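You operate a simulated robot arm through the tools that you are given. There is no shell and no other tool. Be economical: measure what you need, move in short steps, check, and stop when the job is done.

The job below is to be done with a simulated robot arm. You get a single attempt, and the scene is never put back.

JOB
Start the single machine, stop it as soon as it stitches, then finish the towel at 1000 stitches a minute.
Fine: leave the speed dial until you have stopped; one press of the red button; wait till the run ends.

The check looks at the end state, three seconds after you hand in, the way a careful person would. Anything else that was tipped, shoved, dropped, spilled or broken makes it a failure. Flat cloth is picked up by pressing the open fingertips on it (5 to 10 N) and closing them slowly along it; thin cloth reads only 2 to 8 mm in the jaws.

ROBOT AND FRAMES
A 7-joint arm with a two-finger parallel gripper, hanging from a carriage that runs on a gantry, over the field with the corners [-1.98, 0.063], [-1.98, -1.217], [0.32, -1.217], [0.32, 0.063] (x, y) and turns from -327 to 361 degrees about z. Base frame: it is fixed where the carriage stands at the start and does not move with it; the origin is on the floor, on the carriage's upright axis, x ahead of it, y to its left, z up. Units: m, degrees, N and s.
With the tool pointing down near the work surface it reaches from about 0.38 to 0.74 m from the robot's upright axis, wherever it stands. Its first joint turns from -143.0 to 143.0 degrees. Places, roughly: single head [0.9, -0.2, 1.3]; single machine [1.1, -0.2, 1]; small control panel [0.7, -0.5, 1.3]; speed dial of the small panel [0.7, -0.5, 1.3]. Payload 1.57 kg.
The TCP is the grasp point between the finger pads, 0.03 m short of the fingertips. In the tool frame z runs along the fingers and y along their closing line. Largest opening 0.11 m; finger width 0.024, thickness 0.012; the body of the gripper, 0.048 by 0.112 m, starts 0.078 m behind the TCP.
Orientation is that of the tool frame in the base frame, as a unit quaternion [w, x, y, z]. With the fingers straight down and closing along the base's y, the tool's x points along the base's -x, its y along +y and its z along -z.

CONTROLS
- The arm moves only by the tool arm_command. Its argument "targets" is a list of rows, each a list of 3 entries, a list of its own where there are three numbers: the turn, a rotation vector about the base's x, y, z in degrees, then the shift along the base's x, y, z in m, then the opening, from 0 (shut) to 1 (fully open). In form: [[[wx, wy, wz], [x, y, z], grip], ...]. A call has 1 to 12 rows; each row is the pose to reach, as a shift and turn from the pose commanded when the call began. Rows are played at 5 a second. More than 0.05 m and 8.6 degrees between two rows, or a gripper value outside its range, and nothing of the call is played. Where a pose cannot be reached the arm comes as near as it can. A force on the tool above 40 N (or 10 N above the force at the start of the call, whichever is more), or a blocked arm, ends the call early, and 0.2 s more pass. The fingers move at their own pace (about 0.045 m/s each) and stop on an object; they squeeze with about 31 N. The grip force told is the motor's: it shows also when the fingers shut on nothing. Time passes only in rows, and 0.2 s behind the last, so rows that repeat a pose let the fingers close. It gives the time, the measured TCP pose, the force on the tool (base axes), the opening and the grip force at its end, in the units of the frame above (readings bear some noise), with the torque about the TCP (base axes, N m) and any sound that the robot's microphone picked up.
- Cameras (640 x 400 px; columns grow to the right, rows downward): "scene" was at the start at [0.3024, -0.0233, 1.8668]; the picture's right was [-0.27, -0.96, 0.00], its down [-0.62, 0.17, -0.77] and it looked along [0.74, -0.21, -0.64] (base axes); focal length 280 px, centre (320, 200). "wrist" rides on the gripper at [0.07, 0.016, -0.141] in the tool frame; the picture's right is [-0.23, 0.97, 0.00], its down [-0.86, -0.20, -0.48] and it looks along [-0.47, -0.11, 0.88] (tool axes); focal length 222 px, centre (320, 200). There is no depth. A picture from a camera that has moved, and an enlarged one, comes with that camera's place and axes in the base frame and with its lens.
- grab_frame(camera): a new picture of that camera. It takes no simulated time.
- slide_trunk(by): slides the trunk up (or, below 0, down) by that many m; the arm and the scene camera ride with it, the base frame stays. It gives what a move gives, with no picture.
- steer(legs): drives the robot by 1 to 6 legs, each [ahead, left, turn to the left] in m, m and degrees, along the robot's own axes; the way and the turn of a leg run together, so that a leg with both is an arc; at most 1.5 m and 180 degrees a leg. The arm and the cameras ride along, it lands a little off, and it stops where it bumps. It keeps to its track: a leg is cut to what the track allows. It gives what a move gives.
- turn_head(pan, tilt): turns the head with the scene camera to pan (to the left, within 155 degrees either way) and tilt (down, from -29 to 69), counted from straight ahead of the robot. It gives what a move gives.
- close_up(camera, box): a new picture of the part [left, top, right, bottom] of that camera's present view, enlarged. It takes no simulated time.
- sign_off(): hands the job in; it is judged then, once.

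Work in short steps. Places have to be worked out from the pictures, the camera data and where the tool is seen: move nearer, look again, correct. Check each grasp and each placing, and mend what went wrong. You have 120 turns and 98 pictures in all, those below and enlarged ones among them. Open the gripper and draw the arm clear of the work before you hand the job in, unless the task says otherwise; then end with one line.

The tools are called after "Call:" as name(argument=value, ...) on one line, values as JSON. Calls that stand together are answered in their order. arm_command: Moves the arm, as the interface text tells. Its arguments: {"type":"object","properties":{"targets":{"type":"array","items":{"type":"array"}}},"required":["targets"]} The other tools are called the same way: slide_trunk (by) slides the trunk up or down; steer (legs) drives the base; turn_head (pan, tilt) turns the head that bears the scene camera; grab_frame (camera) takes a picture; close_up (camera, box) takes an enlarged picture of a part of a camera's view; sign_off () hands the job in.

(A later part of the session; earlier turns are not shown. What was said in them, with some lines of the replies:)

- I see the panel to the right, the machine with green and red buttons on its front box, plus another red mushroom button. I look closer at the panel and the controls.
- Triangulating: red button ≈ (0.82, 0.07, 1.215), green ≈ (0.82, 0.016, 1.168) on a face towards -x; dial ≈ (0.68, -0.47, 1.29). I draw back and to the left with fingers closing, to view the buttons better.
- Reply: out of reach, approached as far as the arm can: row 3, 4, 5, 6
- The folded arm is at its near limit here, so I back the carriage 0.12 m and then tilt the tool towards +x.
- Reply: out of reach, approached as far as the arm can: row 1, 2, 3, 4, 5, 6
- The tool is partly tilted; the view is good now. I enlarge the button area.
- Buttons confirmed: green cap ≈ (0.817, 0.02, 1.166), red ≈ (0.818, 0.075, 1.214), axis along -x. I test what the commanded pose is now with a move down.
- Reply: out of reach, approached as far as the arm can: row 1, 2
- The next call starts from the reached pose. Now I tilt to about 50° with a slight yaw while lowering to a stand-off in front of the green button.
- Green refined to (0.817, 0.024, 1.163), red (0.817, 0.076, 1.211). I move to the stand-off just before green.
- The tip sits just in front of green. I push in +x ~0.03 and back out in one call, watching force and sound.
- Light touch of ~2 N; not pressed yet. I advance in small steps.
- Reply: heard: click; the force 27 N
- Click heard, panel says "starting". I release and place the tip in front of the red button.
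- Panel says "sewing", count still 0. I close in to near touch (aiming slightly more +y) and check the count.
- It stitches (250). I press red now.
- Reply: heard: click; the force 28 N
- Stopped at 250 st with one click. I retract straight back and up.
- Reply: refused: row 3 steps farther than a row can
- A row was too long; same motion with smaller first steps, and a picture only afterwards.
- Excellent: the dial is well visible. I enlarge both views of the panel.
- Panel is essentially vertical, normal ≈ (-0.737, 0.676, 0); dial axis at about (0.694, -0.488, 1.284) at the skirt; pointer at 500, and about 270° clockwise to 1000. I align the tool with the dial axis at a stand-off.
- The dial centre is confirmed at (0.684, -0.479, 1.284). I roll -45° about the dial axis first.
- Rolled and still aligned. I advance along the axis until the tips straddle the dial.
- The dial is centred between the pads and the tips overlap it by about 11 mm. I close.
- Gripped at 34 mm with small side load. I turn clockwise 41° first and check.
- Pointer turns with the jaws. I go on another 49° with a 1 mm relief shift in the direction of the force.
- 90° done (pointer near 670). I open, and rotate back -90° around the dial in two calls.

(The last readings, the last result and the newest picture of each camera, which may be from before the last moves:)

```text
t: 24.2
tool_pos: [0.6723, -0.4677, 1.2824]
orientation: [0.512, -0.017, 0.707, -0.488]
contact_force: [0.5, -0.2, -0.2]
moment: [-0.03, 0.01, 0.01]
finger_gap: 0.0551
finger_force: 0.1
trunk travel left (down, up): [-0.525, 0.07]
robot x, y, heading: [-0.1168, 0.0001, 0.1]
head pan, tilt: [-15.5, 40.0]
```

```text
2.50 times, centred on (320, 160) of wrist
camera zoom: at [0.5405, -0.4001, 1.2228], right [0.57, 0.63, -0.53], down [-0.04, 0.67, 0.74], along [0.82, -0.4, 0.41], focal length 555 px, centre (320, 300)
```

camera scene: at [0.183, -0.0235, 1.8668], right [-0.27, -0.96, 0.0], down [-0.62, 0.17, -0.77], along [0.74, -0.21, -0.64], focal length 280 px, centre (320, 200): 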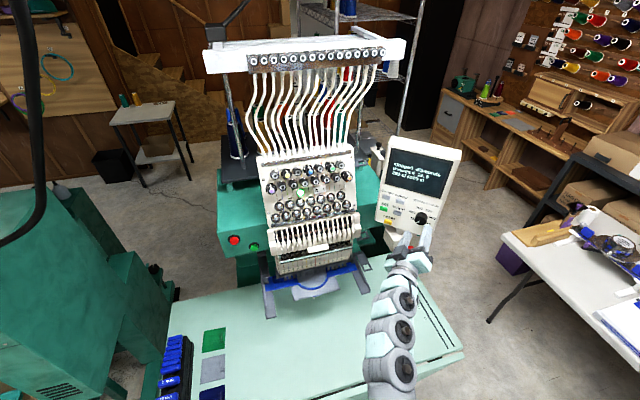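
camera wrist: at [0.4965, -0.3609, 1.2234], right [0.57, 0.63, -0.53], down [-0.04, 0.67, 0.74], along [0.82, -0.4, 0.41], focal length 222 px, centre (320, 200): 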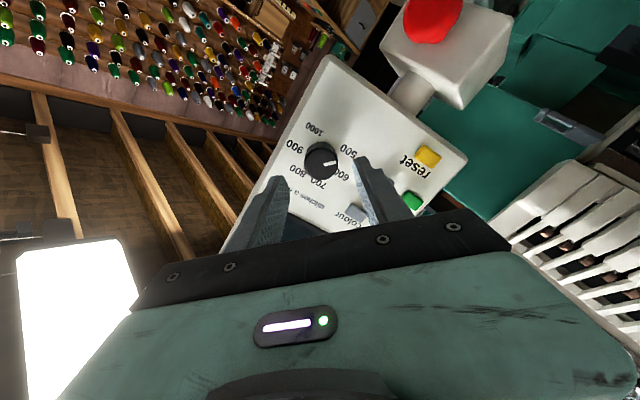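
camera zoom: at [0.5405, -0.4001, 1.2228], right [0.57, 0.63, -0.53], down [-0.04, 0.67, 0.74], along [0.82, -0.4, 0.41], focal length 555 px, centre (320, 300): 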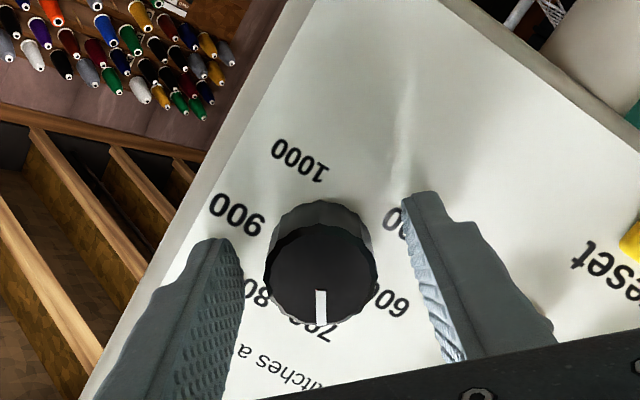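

Pointer now near 670. Second bite: close, then turn 90°.

Call:
arm_command(targets=[[[0, 0, 0], [0, 0, 0], 0.4], [[0, 0, 0], [0, 0, 0], 0.3], [[0, 0, 0], [0, 0, 0], 0.2], [[0, 0, 0], [0, 0, 0], 0.2]])

Call:
arm_command(targets=[[[6.0, -5.5, 0], [0, 0, 0], 0.2], [[12.1, -11.1, 0], [0, 0, 0], 0.2], [[18.1, -16.6, 0], [0, 0, 0], 0.2], [[24.2, -22.2, 0], [0, 0, 0], 0.2], [[30.2, -27.7, 0], [0.0005, 0, 0], 0.2], [[36.3, -33.3, 0], [0.0005, 0, 0], 0.2], [[42.3, -38.8, 0], [0.0005, 0, 0], 0.2], [[48.4, -44.4, 0], [0.0005, 0, 0], 0.2], [[54.4, -49.9, 0], [0.0005, 0, 0], 0.2], [[60.4, -55.4, 0], [0.0005, 0, 0], 0.2], [[66.3, -60.8, 0], [0.0005, 0, 0], 0.2]])

Call:
close_up(camera="wrist", box=[220, 80, 420, 240])

```text
t: 25.2
tool_pos: [0.671, -0.4664, 1.2825]
orientation: [0.512, -0.018, 0.706, -0.489]
contact_force: [-2.5, 0.5, 3.3]
moment: [0.29, 0.29, 0.34]
finger_gap: 0.0343
finger_force: 32.9
trunk travel left (down, up): [-0.525, 0.07]
robot x, y, heading: [-0.1212, -0.0007, -0.2]
head pan, tilt: [-15.5, 40.0]
```

```text
t: 27.6
tool_pos: [0.6734, -0.4649, 1.2829]
orientation: [0.708, 0.489, 0.51, 0.016]
contact_force: [9.2, 10.9, -2.3]
moment: [-0.1, -0.09, 1.17]
finger_gap: 0.034
finger_force: 42.1
trunk travel left (down, up): [-0.525, 0.07]
robot x, y, heading: [-0.1187, 0.0025, 0.0]
head pan, tilt: [-15.5, 40.0]
```

```text
2.50 times, centred on (320, 160) of wrist
camera zoom: at [0.6094, -0.3247, 1.2456], right [0.35, 0.39, 0.85], down [-0.86, -0.23, 0.46], along [0.37, -0.89, 0.25], focal length 555 px, centre (320, 300)
```

zoom: 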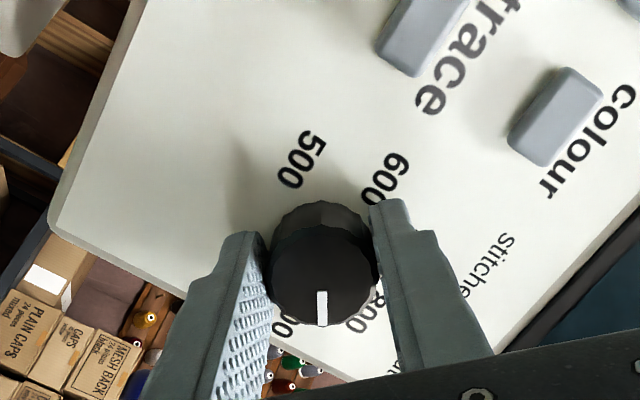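

Good, now about 180° in total. Release and rotate back for the last bite.

Call:
arm_command(targets=[[[0, 0, 0], [0, 0, 0], 0.35], [[0, 0, 0], [0, 0, 0], 0.5], [[0, 0, 0], [0, 0, 0], 0.5]])

Call:
arm_command(targets=[[[-6.0, 5.5, 0], [0, 0, 0], 0.5], [[-12.1, 11.1, 0], [0, 0, 0], 0.5], [[-18.1, 16.6, 0], [0, 0, 0], 0.5], [[-24.2, 22.2, 0], [0, 0, 0], 0.5], [[-30.2, 27.7, 0], [0, 0, 0], 0.5], [[-36.3, 33.3, 0], [0, 0, 0], 0.5], [[-42.3, 38.8, 0], [0, 0, 0], 0.5], [[-48.4, 44.4, 0], [0, 0, 0], 0.5], [[-54.4, 49.9, 0], [0, 0, 0], 0.5], [[-60.4, 55.4, 0], [0, 0, 0], 0.5], [[-66.3, 60.8, 0], [0, 0, 0], 0.5], [[-66.3, 60.8, 0], [0, 0, 0], 0.5]])

Call:
close_up(camera="wrist", box=[220, 80, 420, 240])

Call:
close_up(camera="scene", box=[340, 130, 480, 260])

```text
t: 28.4
tool_pos: [0.6697, -0.468, 1.2829]
orientation: [0.708, 0.489, 0.51, 0.014]
contact_force: [-0.3, 0.0, -1.2]
moment: [-0.03, 0.0, 0.04]
finger_gap: 0.0549
finger_force: 0.1
trunk travel left (down, up): [-0.525, 0.07]
robot x, y, heading: [-0.1199, 0.0025, -0.1]
head pan, tilt: [-15.5, 40.0]
```

```text
t: 31.0
tool_pos: [0.6714, -0.4676, 1.2839]
orientation: [0.511, -0.016, 0.706, -0.49]
contact_force: [-0.1, 0.5, 0.2]
moment: [-0.01, 0.02, 0.01]
finger_gap: 0.0548
finger_force: 0.1
trunk travel left (down, up): [-0.525, 0.07]
robot x, y, heading: [-0.1182, 0.0024, -0.1]
head pan, tilt: [-15.5, 40.0]
```

```text
2.50 times, centred on (320, 160) of wrist
camera zoom: at [0.5411, -0.3997, 1.2231], right [0.57, 0.63, -0.53], down [-0.04, 0.67, 0.74], along [0.82, -0.4, 0.41], focal length 555 px, centre (320, 300)
```

zoom: 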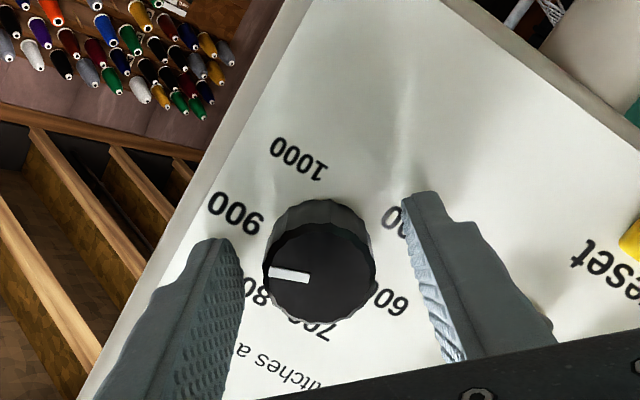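

```text
3.08 times, centred on (410, 195) of scene
camera zoom: at [0.183, -0.0235, 1.8668], right [-0.27, -0.96, 0.0], down [-0.62, 0.17, -0.77], along [0.74, -0.21, -0.64], focal length 861 px, centre (43, 215)
```

zoom: 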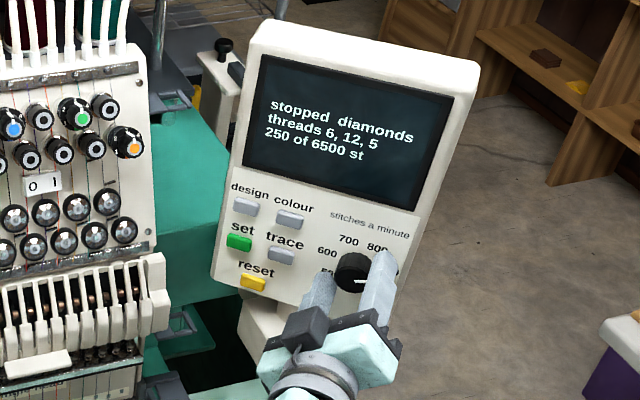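

Pointer at about 830. Third bite, 90°.

Call:
arm_command(targets=[[[0, 0, 0], [0, 0, 0], 0.4], [[0, 0, 0], [0, 0, 0], 0.3], [[0, 0, 0], [0, 0, 0], 0.2], [[0, 0, 0], [0, 0, 0], 0.2]])

Call:
arm_command(targets=[[[6.0, -5.5, 0], [0, 0, 0], 0.2], [[12.1, -11.1, 0], [0, 0, 0], 0.2], [[18.1, -16.6, 0], [0, 0, 0], 0.2], [[24.2, -22.2, 0], [0, 0, 0], 0.2], [[30.2, -27.7, 0], [0.0005, 0, 0], 0.2], [[36.3, -33.3, 0], [0.0005, 0, 0], 0.2], [[42.3, -38.8, 0], [0.0005, 0, 0], 0.2], [[48.4, -44.4, 0], [0.0005, 0, 0], 0.2], [[54.4, -49.9, 0], [0.0005, 0, 0], 0.2], [[60.4, -55.4, 0], [0.0005, 0, 0], 0.2], [[66.3, -60.8, 0], [0.0005, 0, 0], 0.2]])

Call:
close_up(camera="wrist", box=[220, 80, 420, 240])

```text
t: 32.0
tool_pos: [0.6713, -0.4679, 1.2832]
orientation: [0.512, -0.017, 0.706, -0.489]
contact_force: [-3.5, 0.4, 4.8]
moment: [0.28, 0.26, 0.26]
finger_gap: 0.034
finger_force: 32.8
trunk travel left (down, up): [-0.525, 0.07]
robot x, y, heading: [-0.1164, -0.004, -0.3]
head pan, tilt: [-15.5, 40.0]
```

```text
t: 34.4
tool_pos: [0.6735, -0.4651, 1.2837]
orientation: [0.708, 0.489, 0.509, 0.015]
contact_force: [2.7, 8.2, 3.1]
moment: [-0.5, 0.19, 0.74]
finger_gap: 0.0341
finger_force: 41.6
trunk travel left (down, up): [-0.525, 0.07]
robot x, y, heading: [-0.1225, 0.0013, 0.2]
head pan, tilt: [-15.5, 40.0]
```

```text
2.50 times, centred on (320, 160) of wrist
camera zoom: at [0.6098, -0.3256, 1.2461], right [0.35, 0.39, 0.85], down [-0.86, -0.23, 0.46], along [0.37, -0.89, 0.25], focal length 555 px, centre (320, 300)
```

zoom: 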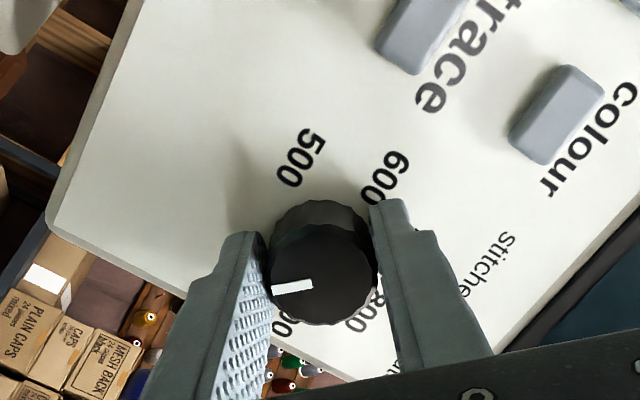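

The pointer slipped slightly in the jaws with a back torque – an end stop, presumably at 1000. I release and back off along the axis to look.

Call:
arm_command(targets=[[[0, 0, 0], [0, 0, 0], 0.35], [[0, 0, 0], [0, 0, 0], 0.5], [[0, 0, 0], [0, 0, 0], 0.5], [[0, 0, 0], [-0.012, 0.011, 0], 0.5], [[0, 0, 0], [-0.03, 0.027, 0], 0.5], [[-6, 5.5, 0], [-0.055, 0.05, 0], 0.5], [[-12, 11, 0], [-0.08, 0.073, 0], 0.5], [[-18, 16.5, 0], [-0.1, 0.092, 0], 0.5], [[-24, 22, 0], [-0.12, 0.11, 0.01], 0.5], [[-30, 27.5, 0], [-0.14, 0.13, 0.02], 0.5], [[-33, 30, 0], [-0.15, 0.14, 0.03], 0.5]])

Call:
grab_frame(camera="wrist")

Call:
close_up(camera="scene", box=[365, 140, 465, 250])

```text
t: 36.8
tool_pos: [0.5233, -0.3262, 1.3131]
orientation: [0.661, 0.257, 0.657, -0.256]
contact_force: [-0.2, -0.9, -0.5]
moment: [0.03, 0.0, -0.01]
finger_gap: 0.055
finger_force: 0.1
trunk travel left (down, up): [-0.525, 0.07]
robot x, y, heading: [-0.12, 0.0021, -0.1]
head pan, tilt: [-15.5, 40.0]
```

```text
54 pictures are left
camera wrist: at [0.4284, -0.2199, 1.2429], right [0.66, 0.72, 0.23], down [-0.49, 0.18, 0.85], along [0.57, -0.67, 0.47], focal length 222 px, centre (320, 200)
```

wrist: 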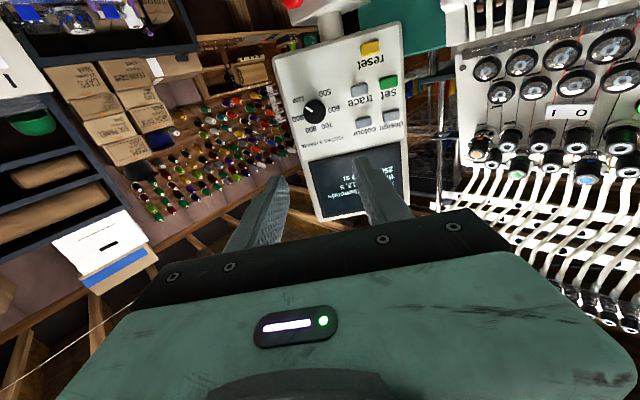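

```text
3.64 times, centred on (415, 195) of scene
camera zoom: at [0.183, -0.0235, 1.8668], right [-0.27, -0.96, 0.0], down [-0.62, 0.17, -0.77], along [0.74, -0.21, -0.64], focal length 1017 px, centre (-26, 218)
```

zoom: 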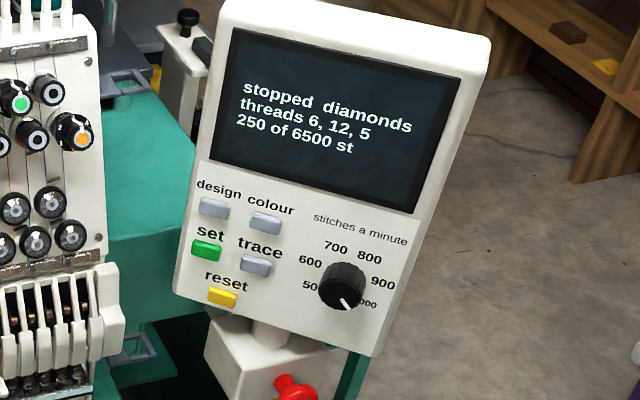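

Call:
close_up(camera="wrist", box=[270, 70, 350, 150])

```text
5.00 times, centred on (310, 110) of wrist
camera zoom: at [0.4284, -0.2199, 1.2429], right [0.66, 0.72, 0.23], down [-0.49, 0.18, 0.85], along [0.57, -0.67, 0.47], focal length 1111 px, centre (370, 650)
```

zoom: 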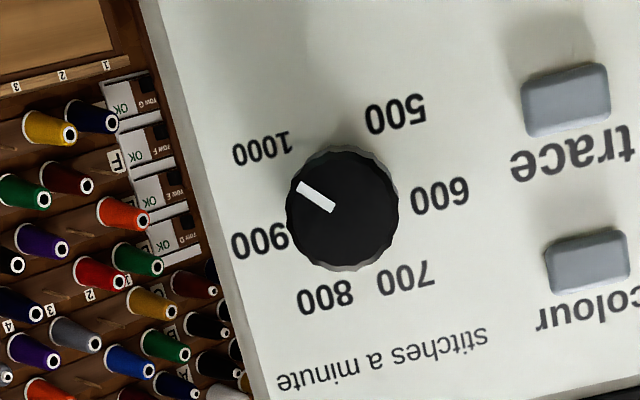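

The pointer is at 1000. Now I return to the front of the green button with closed fingers.

Call:
arm_command(targets=[[[1.9, 3.6, 2.6], [0.0, 0.03, 0.01], 0.4], [[3.9, 7.1, 5.3], [0.0, 0.07, 0.02], 0.3], [[5.8, 10.7, 7.9], [0.005, 0.11, 0.03], 0.2], [[7.8, 14.3, 10.6], [0.01, 0.15, 0.03], 0.1], [[9.7, 17.9, 13.2], [0.02, 0.19, 0.03], 0], [[11.7, 21.4, 15.8], [0.035, 0.23, 0.02], 0], [[13.6, 25, 18.5], [0.055, 0.27, 0.01], 0], [[15.6, 28.6, 21.1], [0.08, 0.305, 0], 0], [[17.6, 32.1, 23.8], [0.105, 0.335, -0.01], 0], [[19.5, 35.7, 26.4], [0.137, 0.362, -0.023], 0], [[19.5, 35.7, 26.4], [0.137, 0.362, -0.023], 0]])

Call:
grab_frame(camera="wrist")

```text
t: 39.2
tool_pos: [0.6586, 0.0344, 1.2883]
orientation: [0.418, 0.119, 0.899, -0.053]
contact_force: [0.4, 0.4, 0.2]
moment: [0.0, -0.05, 0.03]
finger_gap: 0.0
finger_force: 21.4
out of reach, approached as far as the arm can: row 4, 5
trunk travel left (down, up): [-0.525, 0.07]
robot x, y, heading: [-0.1199, -0.0001, -0.2]
head pan, tilt: [-15.5, 40.0]
```

```text
51 pictures are left
camera wrist: at [0.5138, 0.0898, 1.3271], right [0.39, 0.9, 0.18], down [0.13, -0.24, 0.96], along [0.91, -0.36, -0.21], focal length 222 px, centre (320, 200)
```

wrist: 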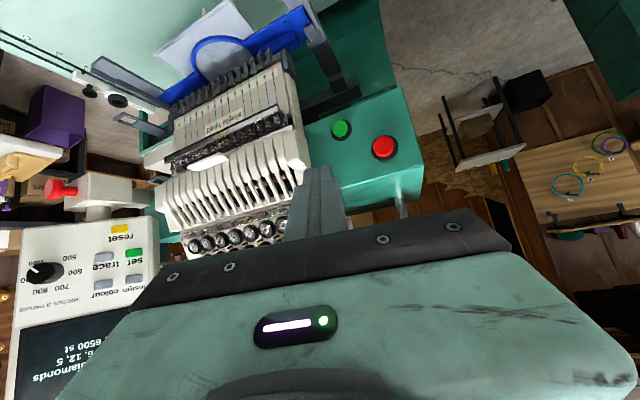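

Same approach as before: to the stand-off, then press green once to x ≈ 0.796.

Call:
arm_command(targets=[[[0, 0, 0], [0.025, -0.001, -0.028], 0], [[0, 0, 0], [0.05, -0.003, -0.056], 0], [[0, 0, 0], [0.075, -0.004, -0.084], 0], [[0, 0, 0], [0.104, -0.005, -0.112], 0], [[0, 0, 0], [0.12, -0.005, -0.112], 0], [[0, 0, 0], [0.128, -0.005, -0.112], 0], [[0, 0, 0], [0.134, -0.005, -0.112], 0], [[0, 0, 0], [0.138, -0.005, -0.112], 0]])

Call:
close_up(camera="scene", box=[200, 130, 480, 300])

```text
t: 41.0
tool_pos: [0.7969, 0.0297, 1.1779]
orientation: [0.418, 0.12, 0.899, -0.053]
contact_force: [-10.6, 1.7, 6.8]
moment: [0.0, -0.04, -0.01]
finger_gap: 0.0
finger_force: 21.1
trunk travel left (down, up): [-0.525, 0.07]
robot x, y, heading: [-0.1177, 0.002, -0.1]
head pan, tilt: [-15.5, 40.0]
heard: click
```

```text
2.29 times, centred on (340, 215) of scene
camera zoom: at [0.1825, -0.0233, 1.8667], right [-0.27, -0.96, 0.0], down [-0.62, 0.17, -0.77], along [0.74, -0.21, -0.64], focal length 639 px, centre (274, 166)
```

zoom: 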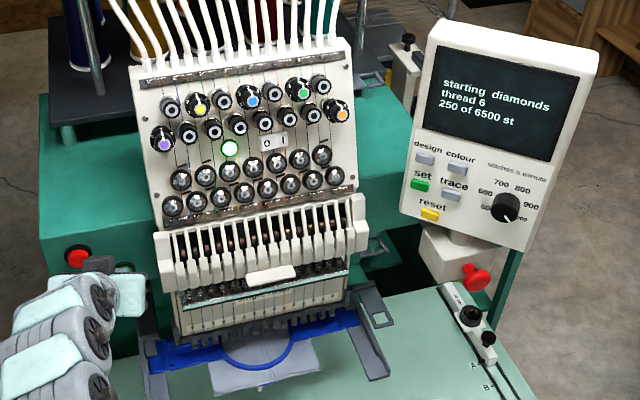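

Click, starting from 250. I draw back clear of the machine.

Call:
arm_command(targets=[[[0, 0, 0], [-0.03, 0, 0], 0], [[0, 0, 0], [-0.065, 0.005, 0.015], 0], [[0, 0, 0], [-0.095, 0.015, 0.045], 0], [[0, 0, 0], [-0.12, 0.03, 0.075], 0.2], [[0, 0, 0], [-0.14, 0.045, 0.1], 0.5], [[0, 0, 0], [-0.15, 0.06, 0.11], 0.8], [[0, 0, 0], [-0.15, 0.06, 0.11], 0.8]])

Call:
close_up(camera="scene", box=[200, 130, 480, 300])

```text
t: 42.6
tool_pos: [0.6475, 0.0897, 1.2887]
orientation: [0.419, 0.119, 0.899, -0.053]
contact_force: [-0.1, 0.0, -0.7]
moment: [-0.03, 0.01, -0.01]
finger_gap: 0.082
finger_force: 0.1
trunk travel left (down, up): [-0.525, 0.07]
robot x, y, heading: [-0.1212, 0.0026, -0.2]
head pan, tilt: [-15.5, 40.0]
```

```text
2.29 times, centred on (340, 215) of scene
camera zoom: at [0.183, -0.0235, 1.8668], right [-0.27, -0.96, 0.0], down [-0.62, 0.17, -0.77], along [0.74, -0.21, -0.64], focal length 639 px, centre (274, 166)
```

zoom: 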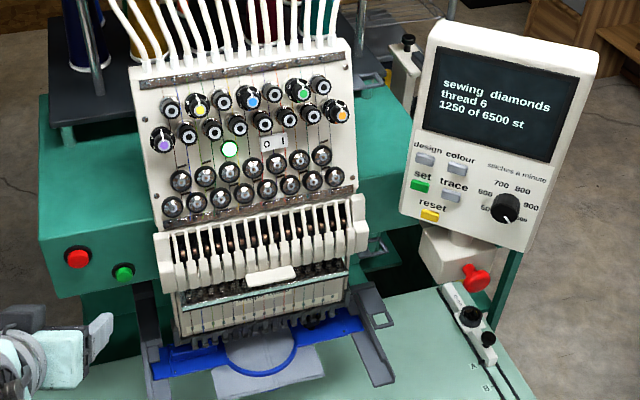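

Sewing continues (1250). I wait with fixed poses.

Call:
arm_command(targets=[[[0, 0, 0], [0, 0, 0], 1], [[0, 0, 0], [0, 0, 0], 1], [[0, 0, 0], [0, 0, 0], 1], [[0, 0, 0], [0, 0, 0], 1], [[0, 0, 0], [0, 0, 0], 1], [[0, 0, 0], [0, 0, 0], 1], [[0, 0, 0], [0, 0, 0], 1], [[0, 0, 0], [0, 0, 0], 1], [[0, 0, 0], [0, 0, 0], 1], [[0, 0, 0], [0, 0, 0], 1], [[0, 0, 0], [0, 0, 0], 1], [[0, 0, 0], [0, 0, 0], 1]])

Call:
close_up(camera="scene", box=[200, 130, 480, 300])

```text
t: 45.2
tool_pos: [0.6476, 0.0905, 1.2874]
orientation: [0.419, 0.119, 0.899, -0.053]
contact_force: [-0.5, 0.8, -0.2]
moment: [-0.01, 0.0, 0.01]
finger_gap: 0.11
finger_force: 0.1
trunk travel left (down, up): [-0.525, 0.07]
robot x, y, heading: [-0.1197, 0.0012, -0.1]
head pan, tilt: [-15.5, 40.0]
```

```text
2.29 times, centred on (340, 215) of scene
camera zoom: at [0.183, -0.0235, 1.8668], right [-0.27, -0.96, 0.0], down [-0.62, 0.17, -0.77], along [0.74, -0.21, -0.64], focal length 639 px, centre (274, 166)
```

zoom: 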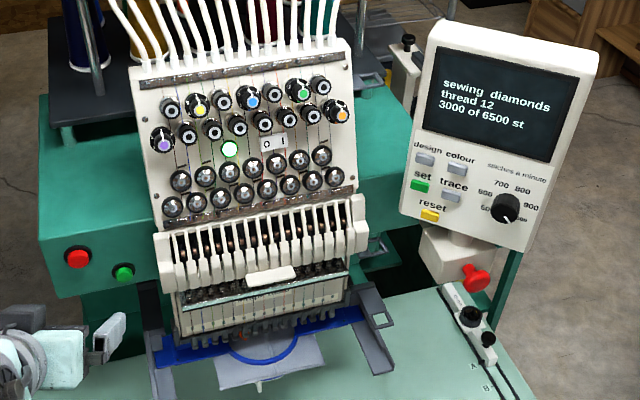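

3000 reached; two more waits.

Call:
arm_command(targets=[[[0, 0, 0], [0, 0, 0], 1], [[0, 0, 0], [0, 0, 0], 1], [[0, 0, 0], [0, 0, 0], 1], [[0, 0, 0], [0, 0, 0], 1], [[0, 0, 0], [0, 0, 0], 1], [[0, 0, 0], [0, 0, 0], 1], [[0, 0, 0], [0, 0, 0], 1], [[0, 0, 0], [0, 0, 0], 1], [[0, 0, 0], [0, 0, 0], 1], [[0, 0, 0], [0, 0, 0], 1], [[0, 0, 0], [0, 0, 0], 1], [[0, 0, 0], [0, 0, 0], 1]])

Call:
arm_command(targets=[[[0, 0, 0], [0, 0, 0], 1], [[0, 0, 0], [0, 0, 0], 1], [[0, 0, 0], [0, 0, 0], 1], [[0, 0, 0], [0, 0, 0], 1], [[0, 0, 0], [0, 0, 0], 1], [[0, 0, 0], [0, 0, 0], 1], [[0, 0, 0], [0, 0, 0], 1], [[0, 0, 0], [0, 0, 0], 1], [[0, 0, 0], [0, 0, 0], 1], [[0, 0, 0], [0, 0, 0], 1], [[0, 0, 0], [0, 0, 0], 1], [[0, 0, 0], [0, 0, 0], 1]])

Call:
close_up(camera="scene", box=[200, 130, 480, 300])

```text
t: 47.8
tool_pos: [0.6464, 0.0915, 1.2885]
orientation: [0.42, 0.119, 0.898, -0.054]
contact_force: [-0.4, -0.6, 0.2]
moment: [0.03, -0.02, 0.0]
finger_gap: 0.1098
finger_force: 0.1
trunk travel left (down, up): [-0.525, 0.07]
robot x, y, heading: [-0.1206, 0.0029, -0.4]
head pan, tilt: [-15.5, 40.0]
```

```text
t: 50.4
tool_pos: [0.6461, 0.0894, 1.2885]
orientation: [0.419, 0.12, 0.898, -0.054]
contact_force: [-0.4, -0.1, 0.3]
moment: [0.0, -0.03, -0.01]
finger_gap: 0.1102
finger_force: 0.0
trunk travel left (down, up): [-0.525, 0.07]
robot x, y, heading: [-0.1196, 0.0015, -0.2]
head pan, tilt: [-15.5, 40.0]
```

```text
2.29 times, centred on (340, 215) of scene
camera zoom: at [0.183, -0.0235, 1.8668], right [-0.27, -0.96, 0.0], down [-0.62, 0.17, -0.77], along [0.74, -0.21, -0.64], focal length 639 px, centre (274, 166)
```

zoom: 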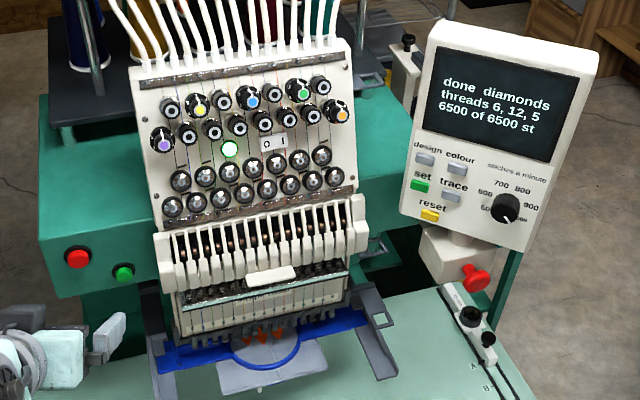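

The panel reads "done, 6500 of 6500 st", the arm is clear and the gripper open. I hand in.

Call:
sign_off()

```text
The job is handed in.
```

The towel is finished: I stopped the single machine at 250 stitches with one press of red. I then set the dial to 1000, judged by its pointer and end stop, and let the run end at 6500 of 6500 ("done").
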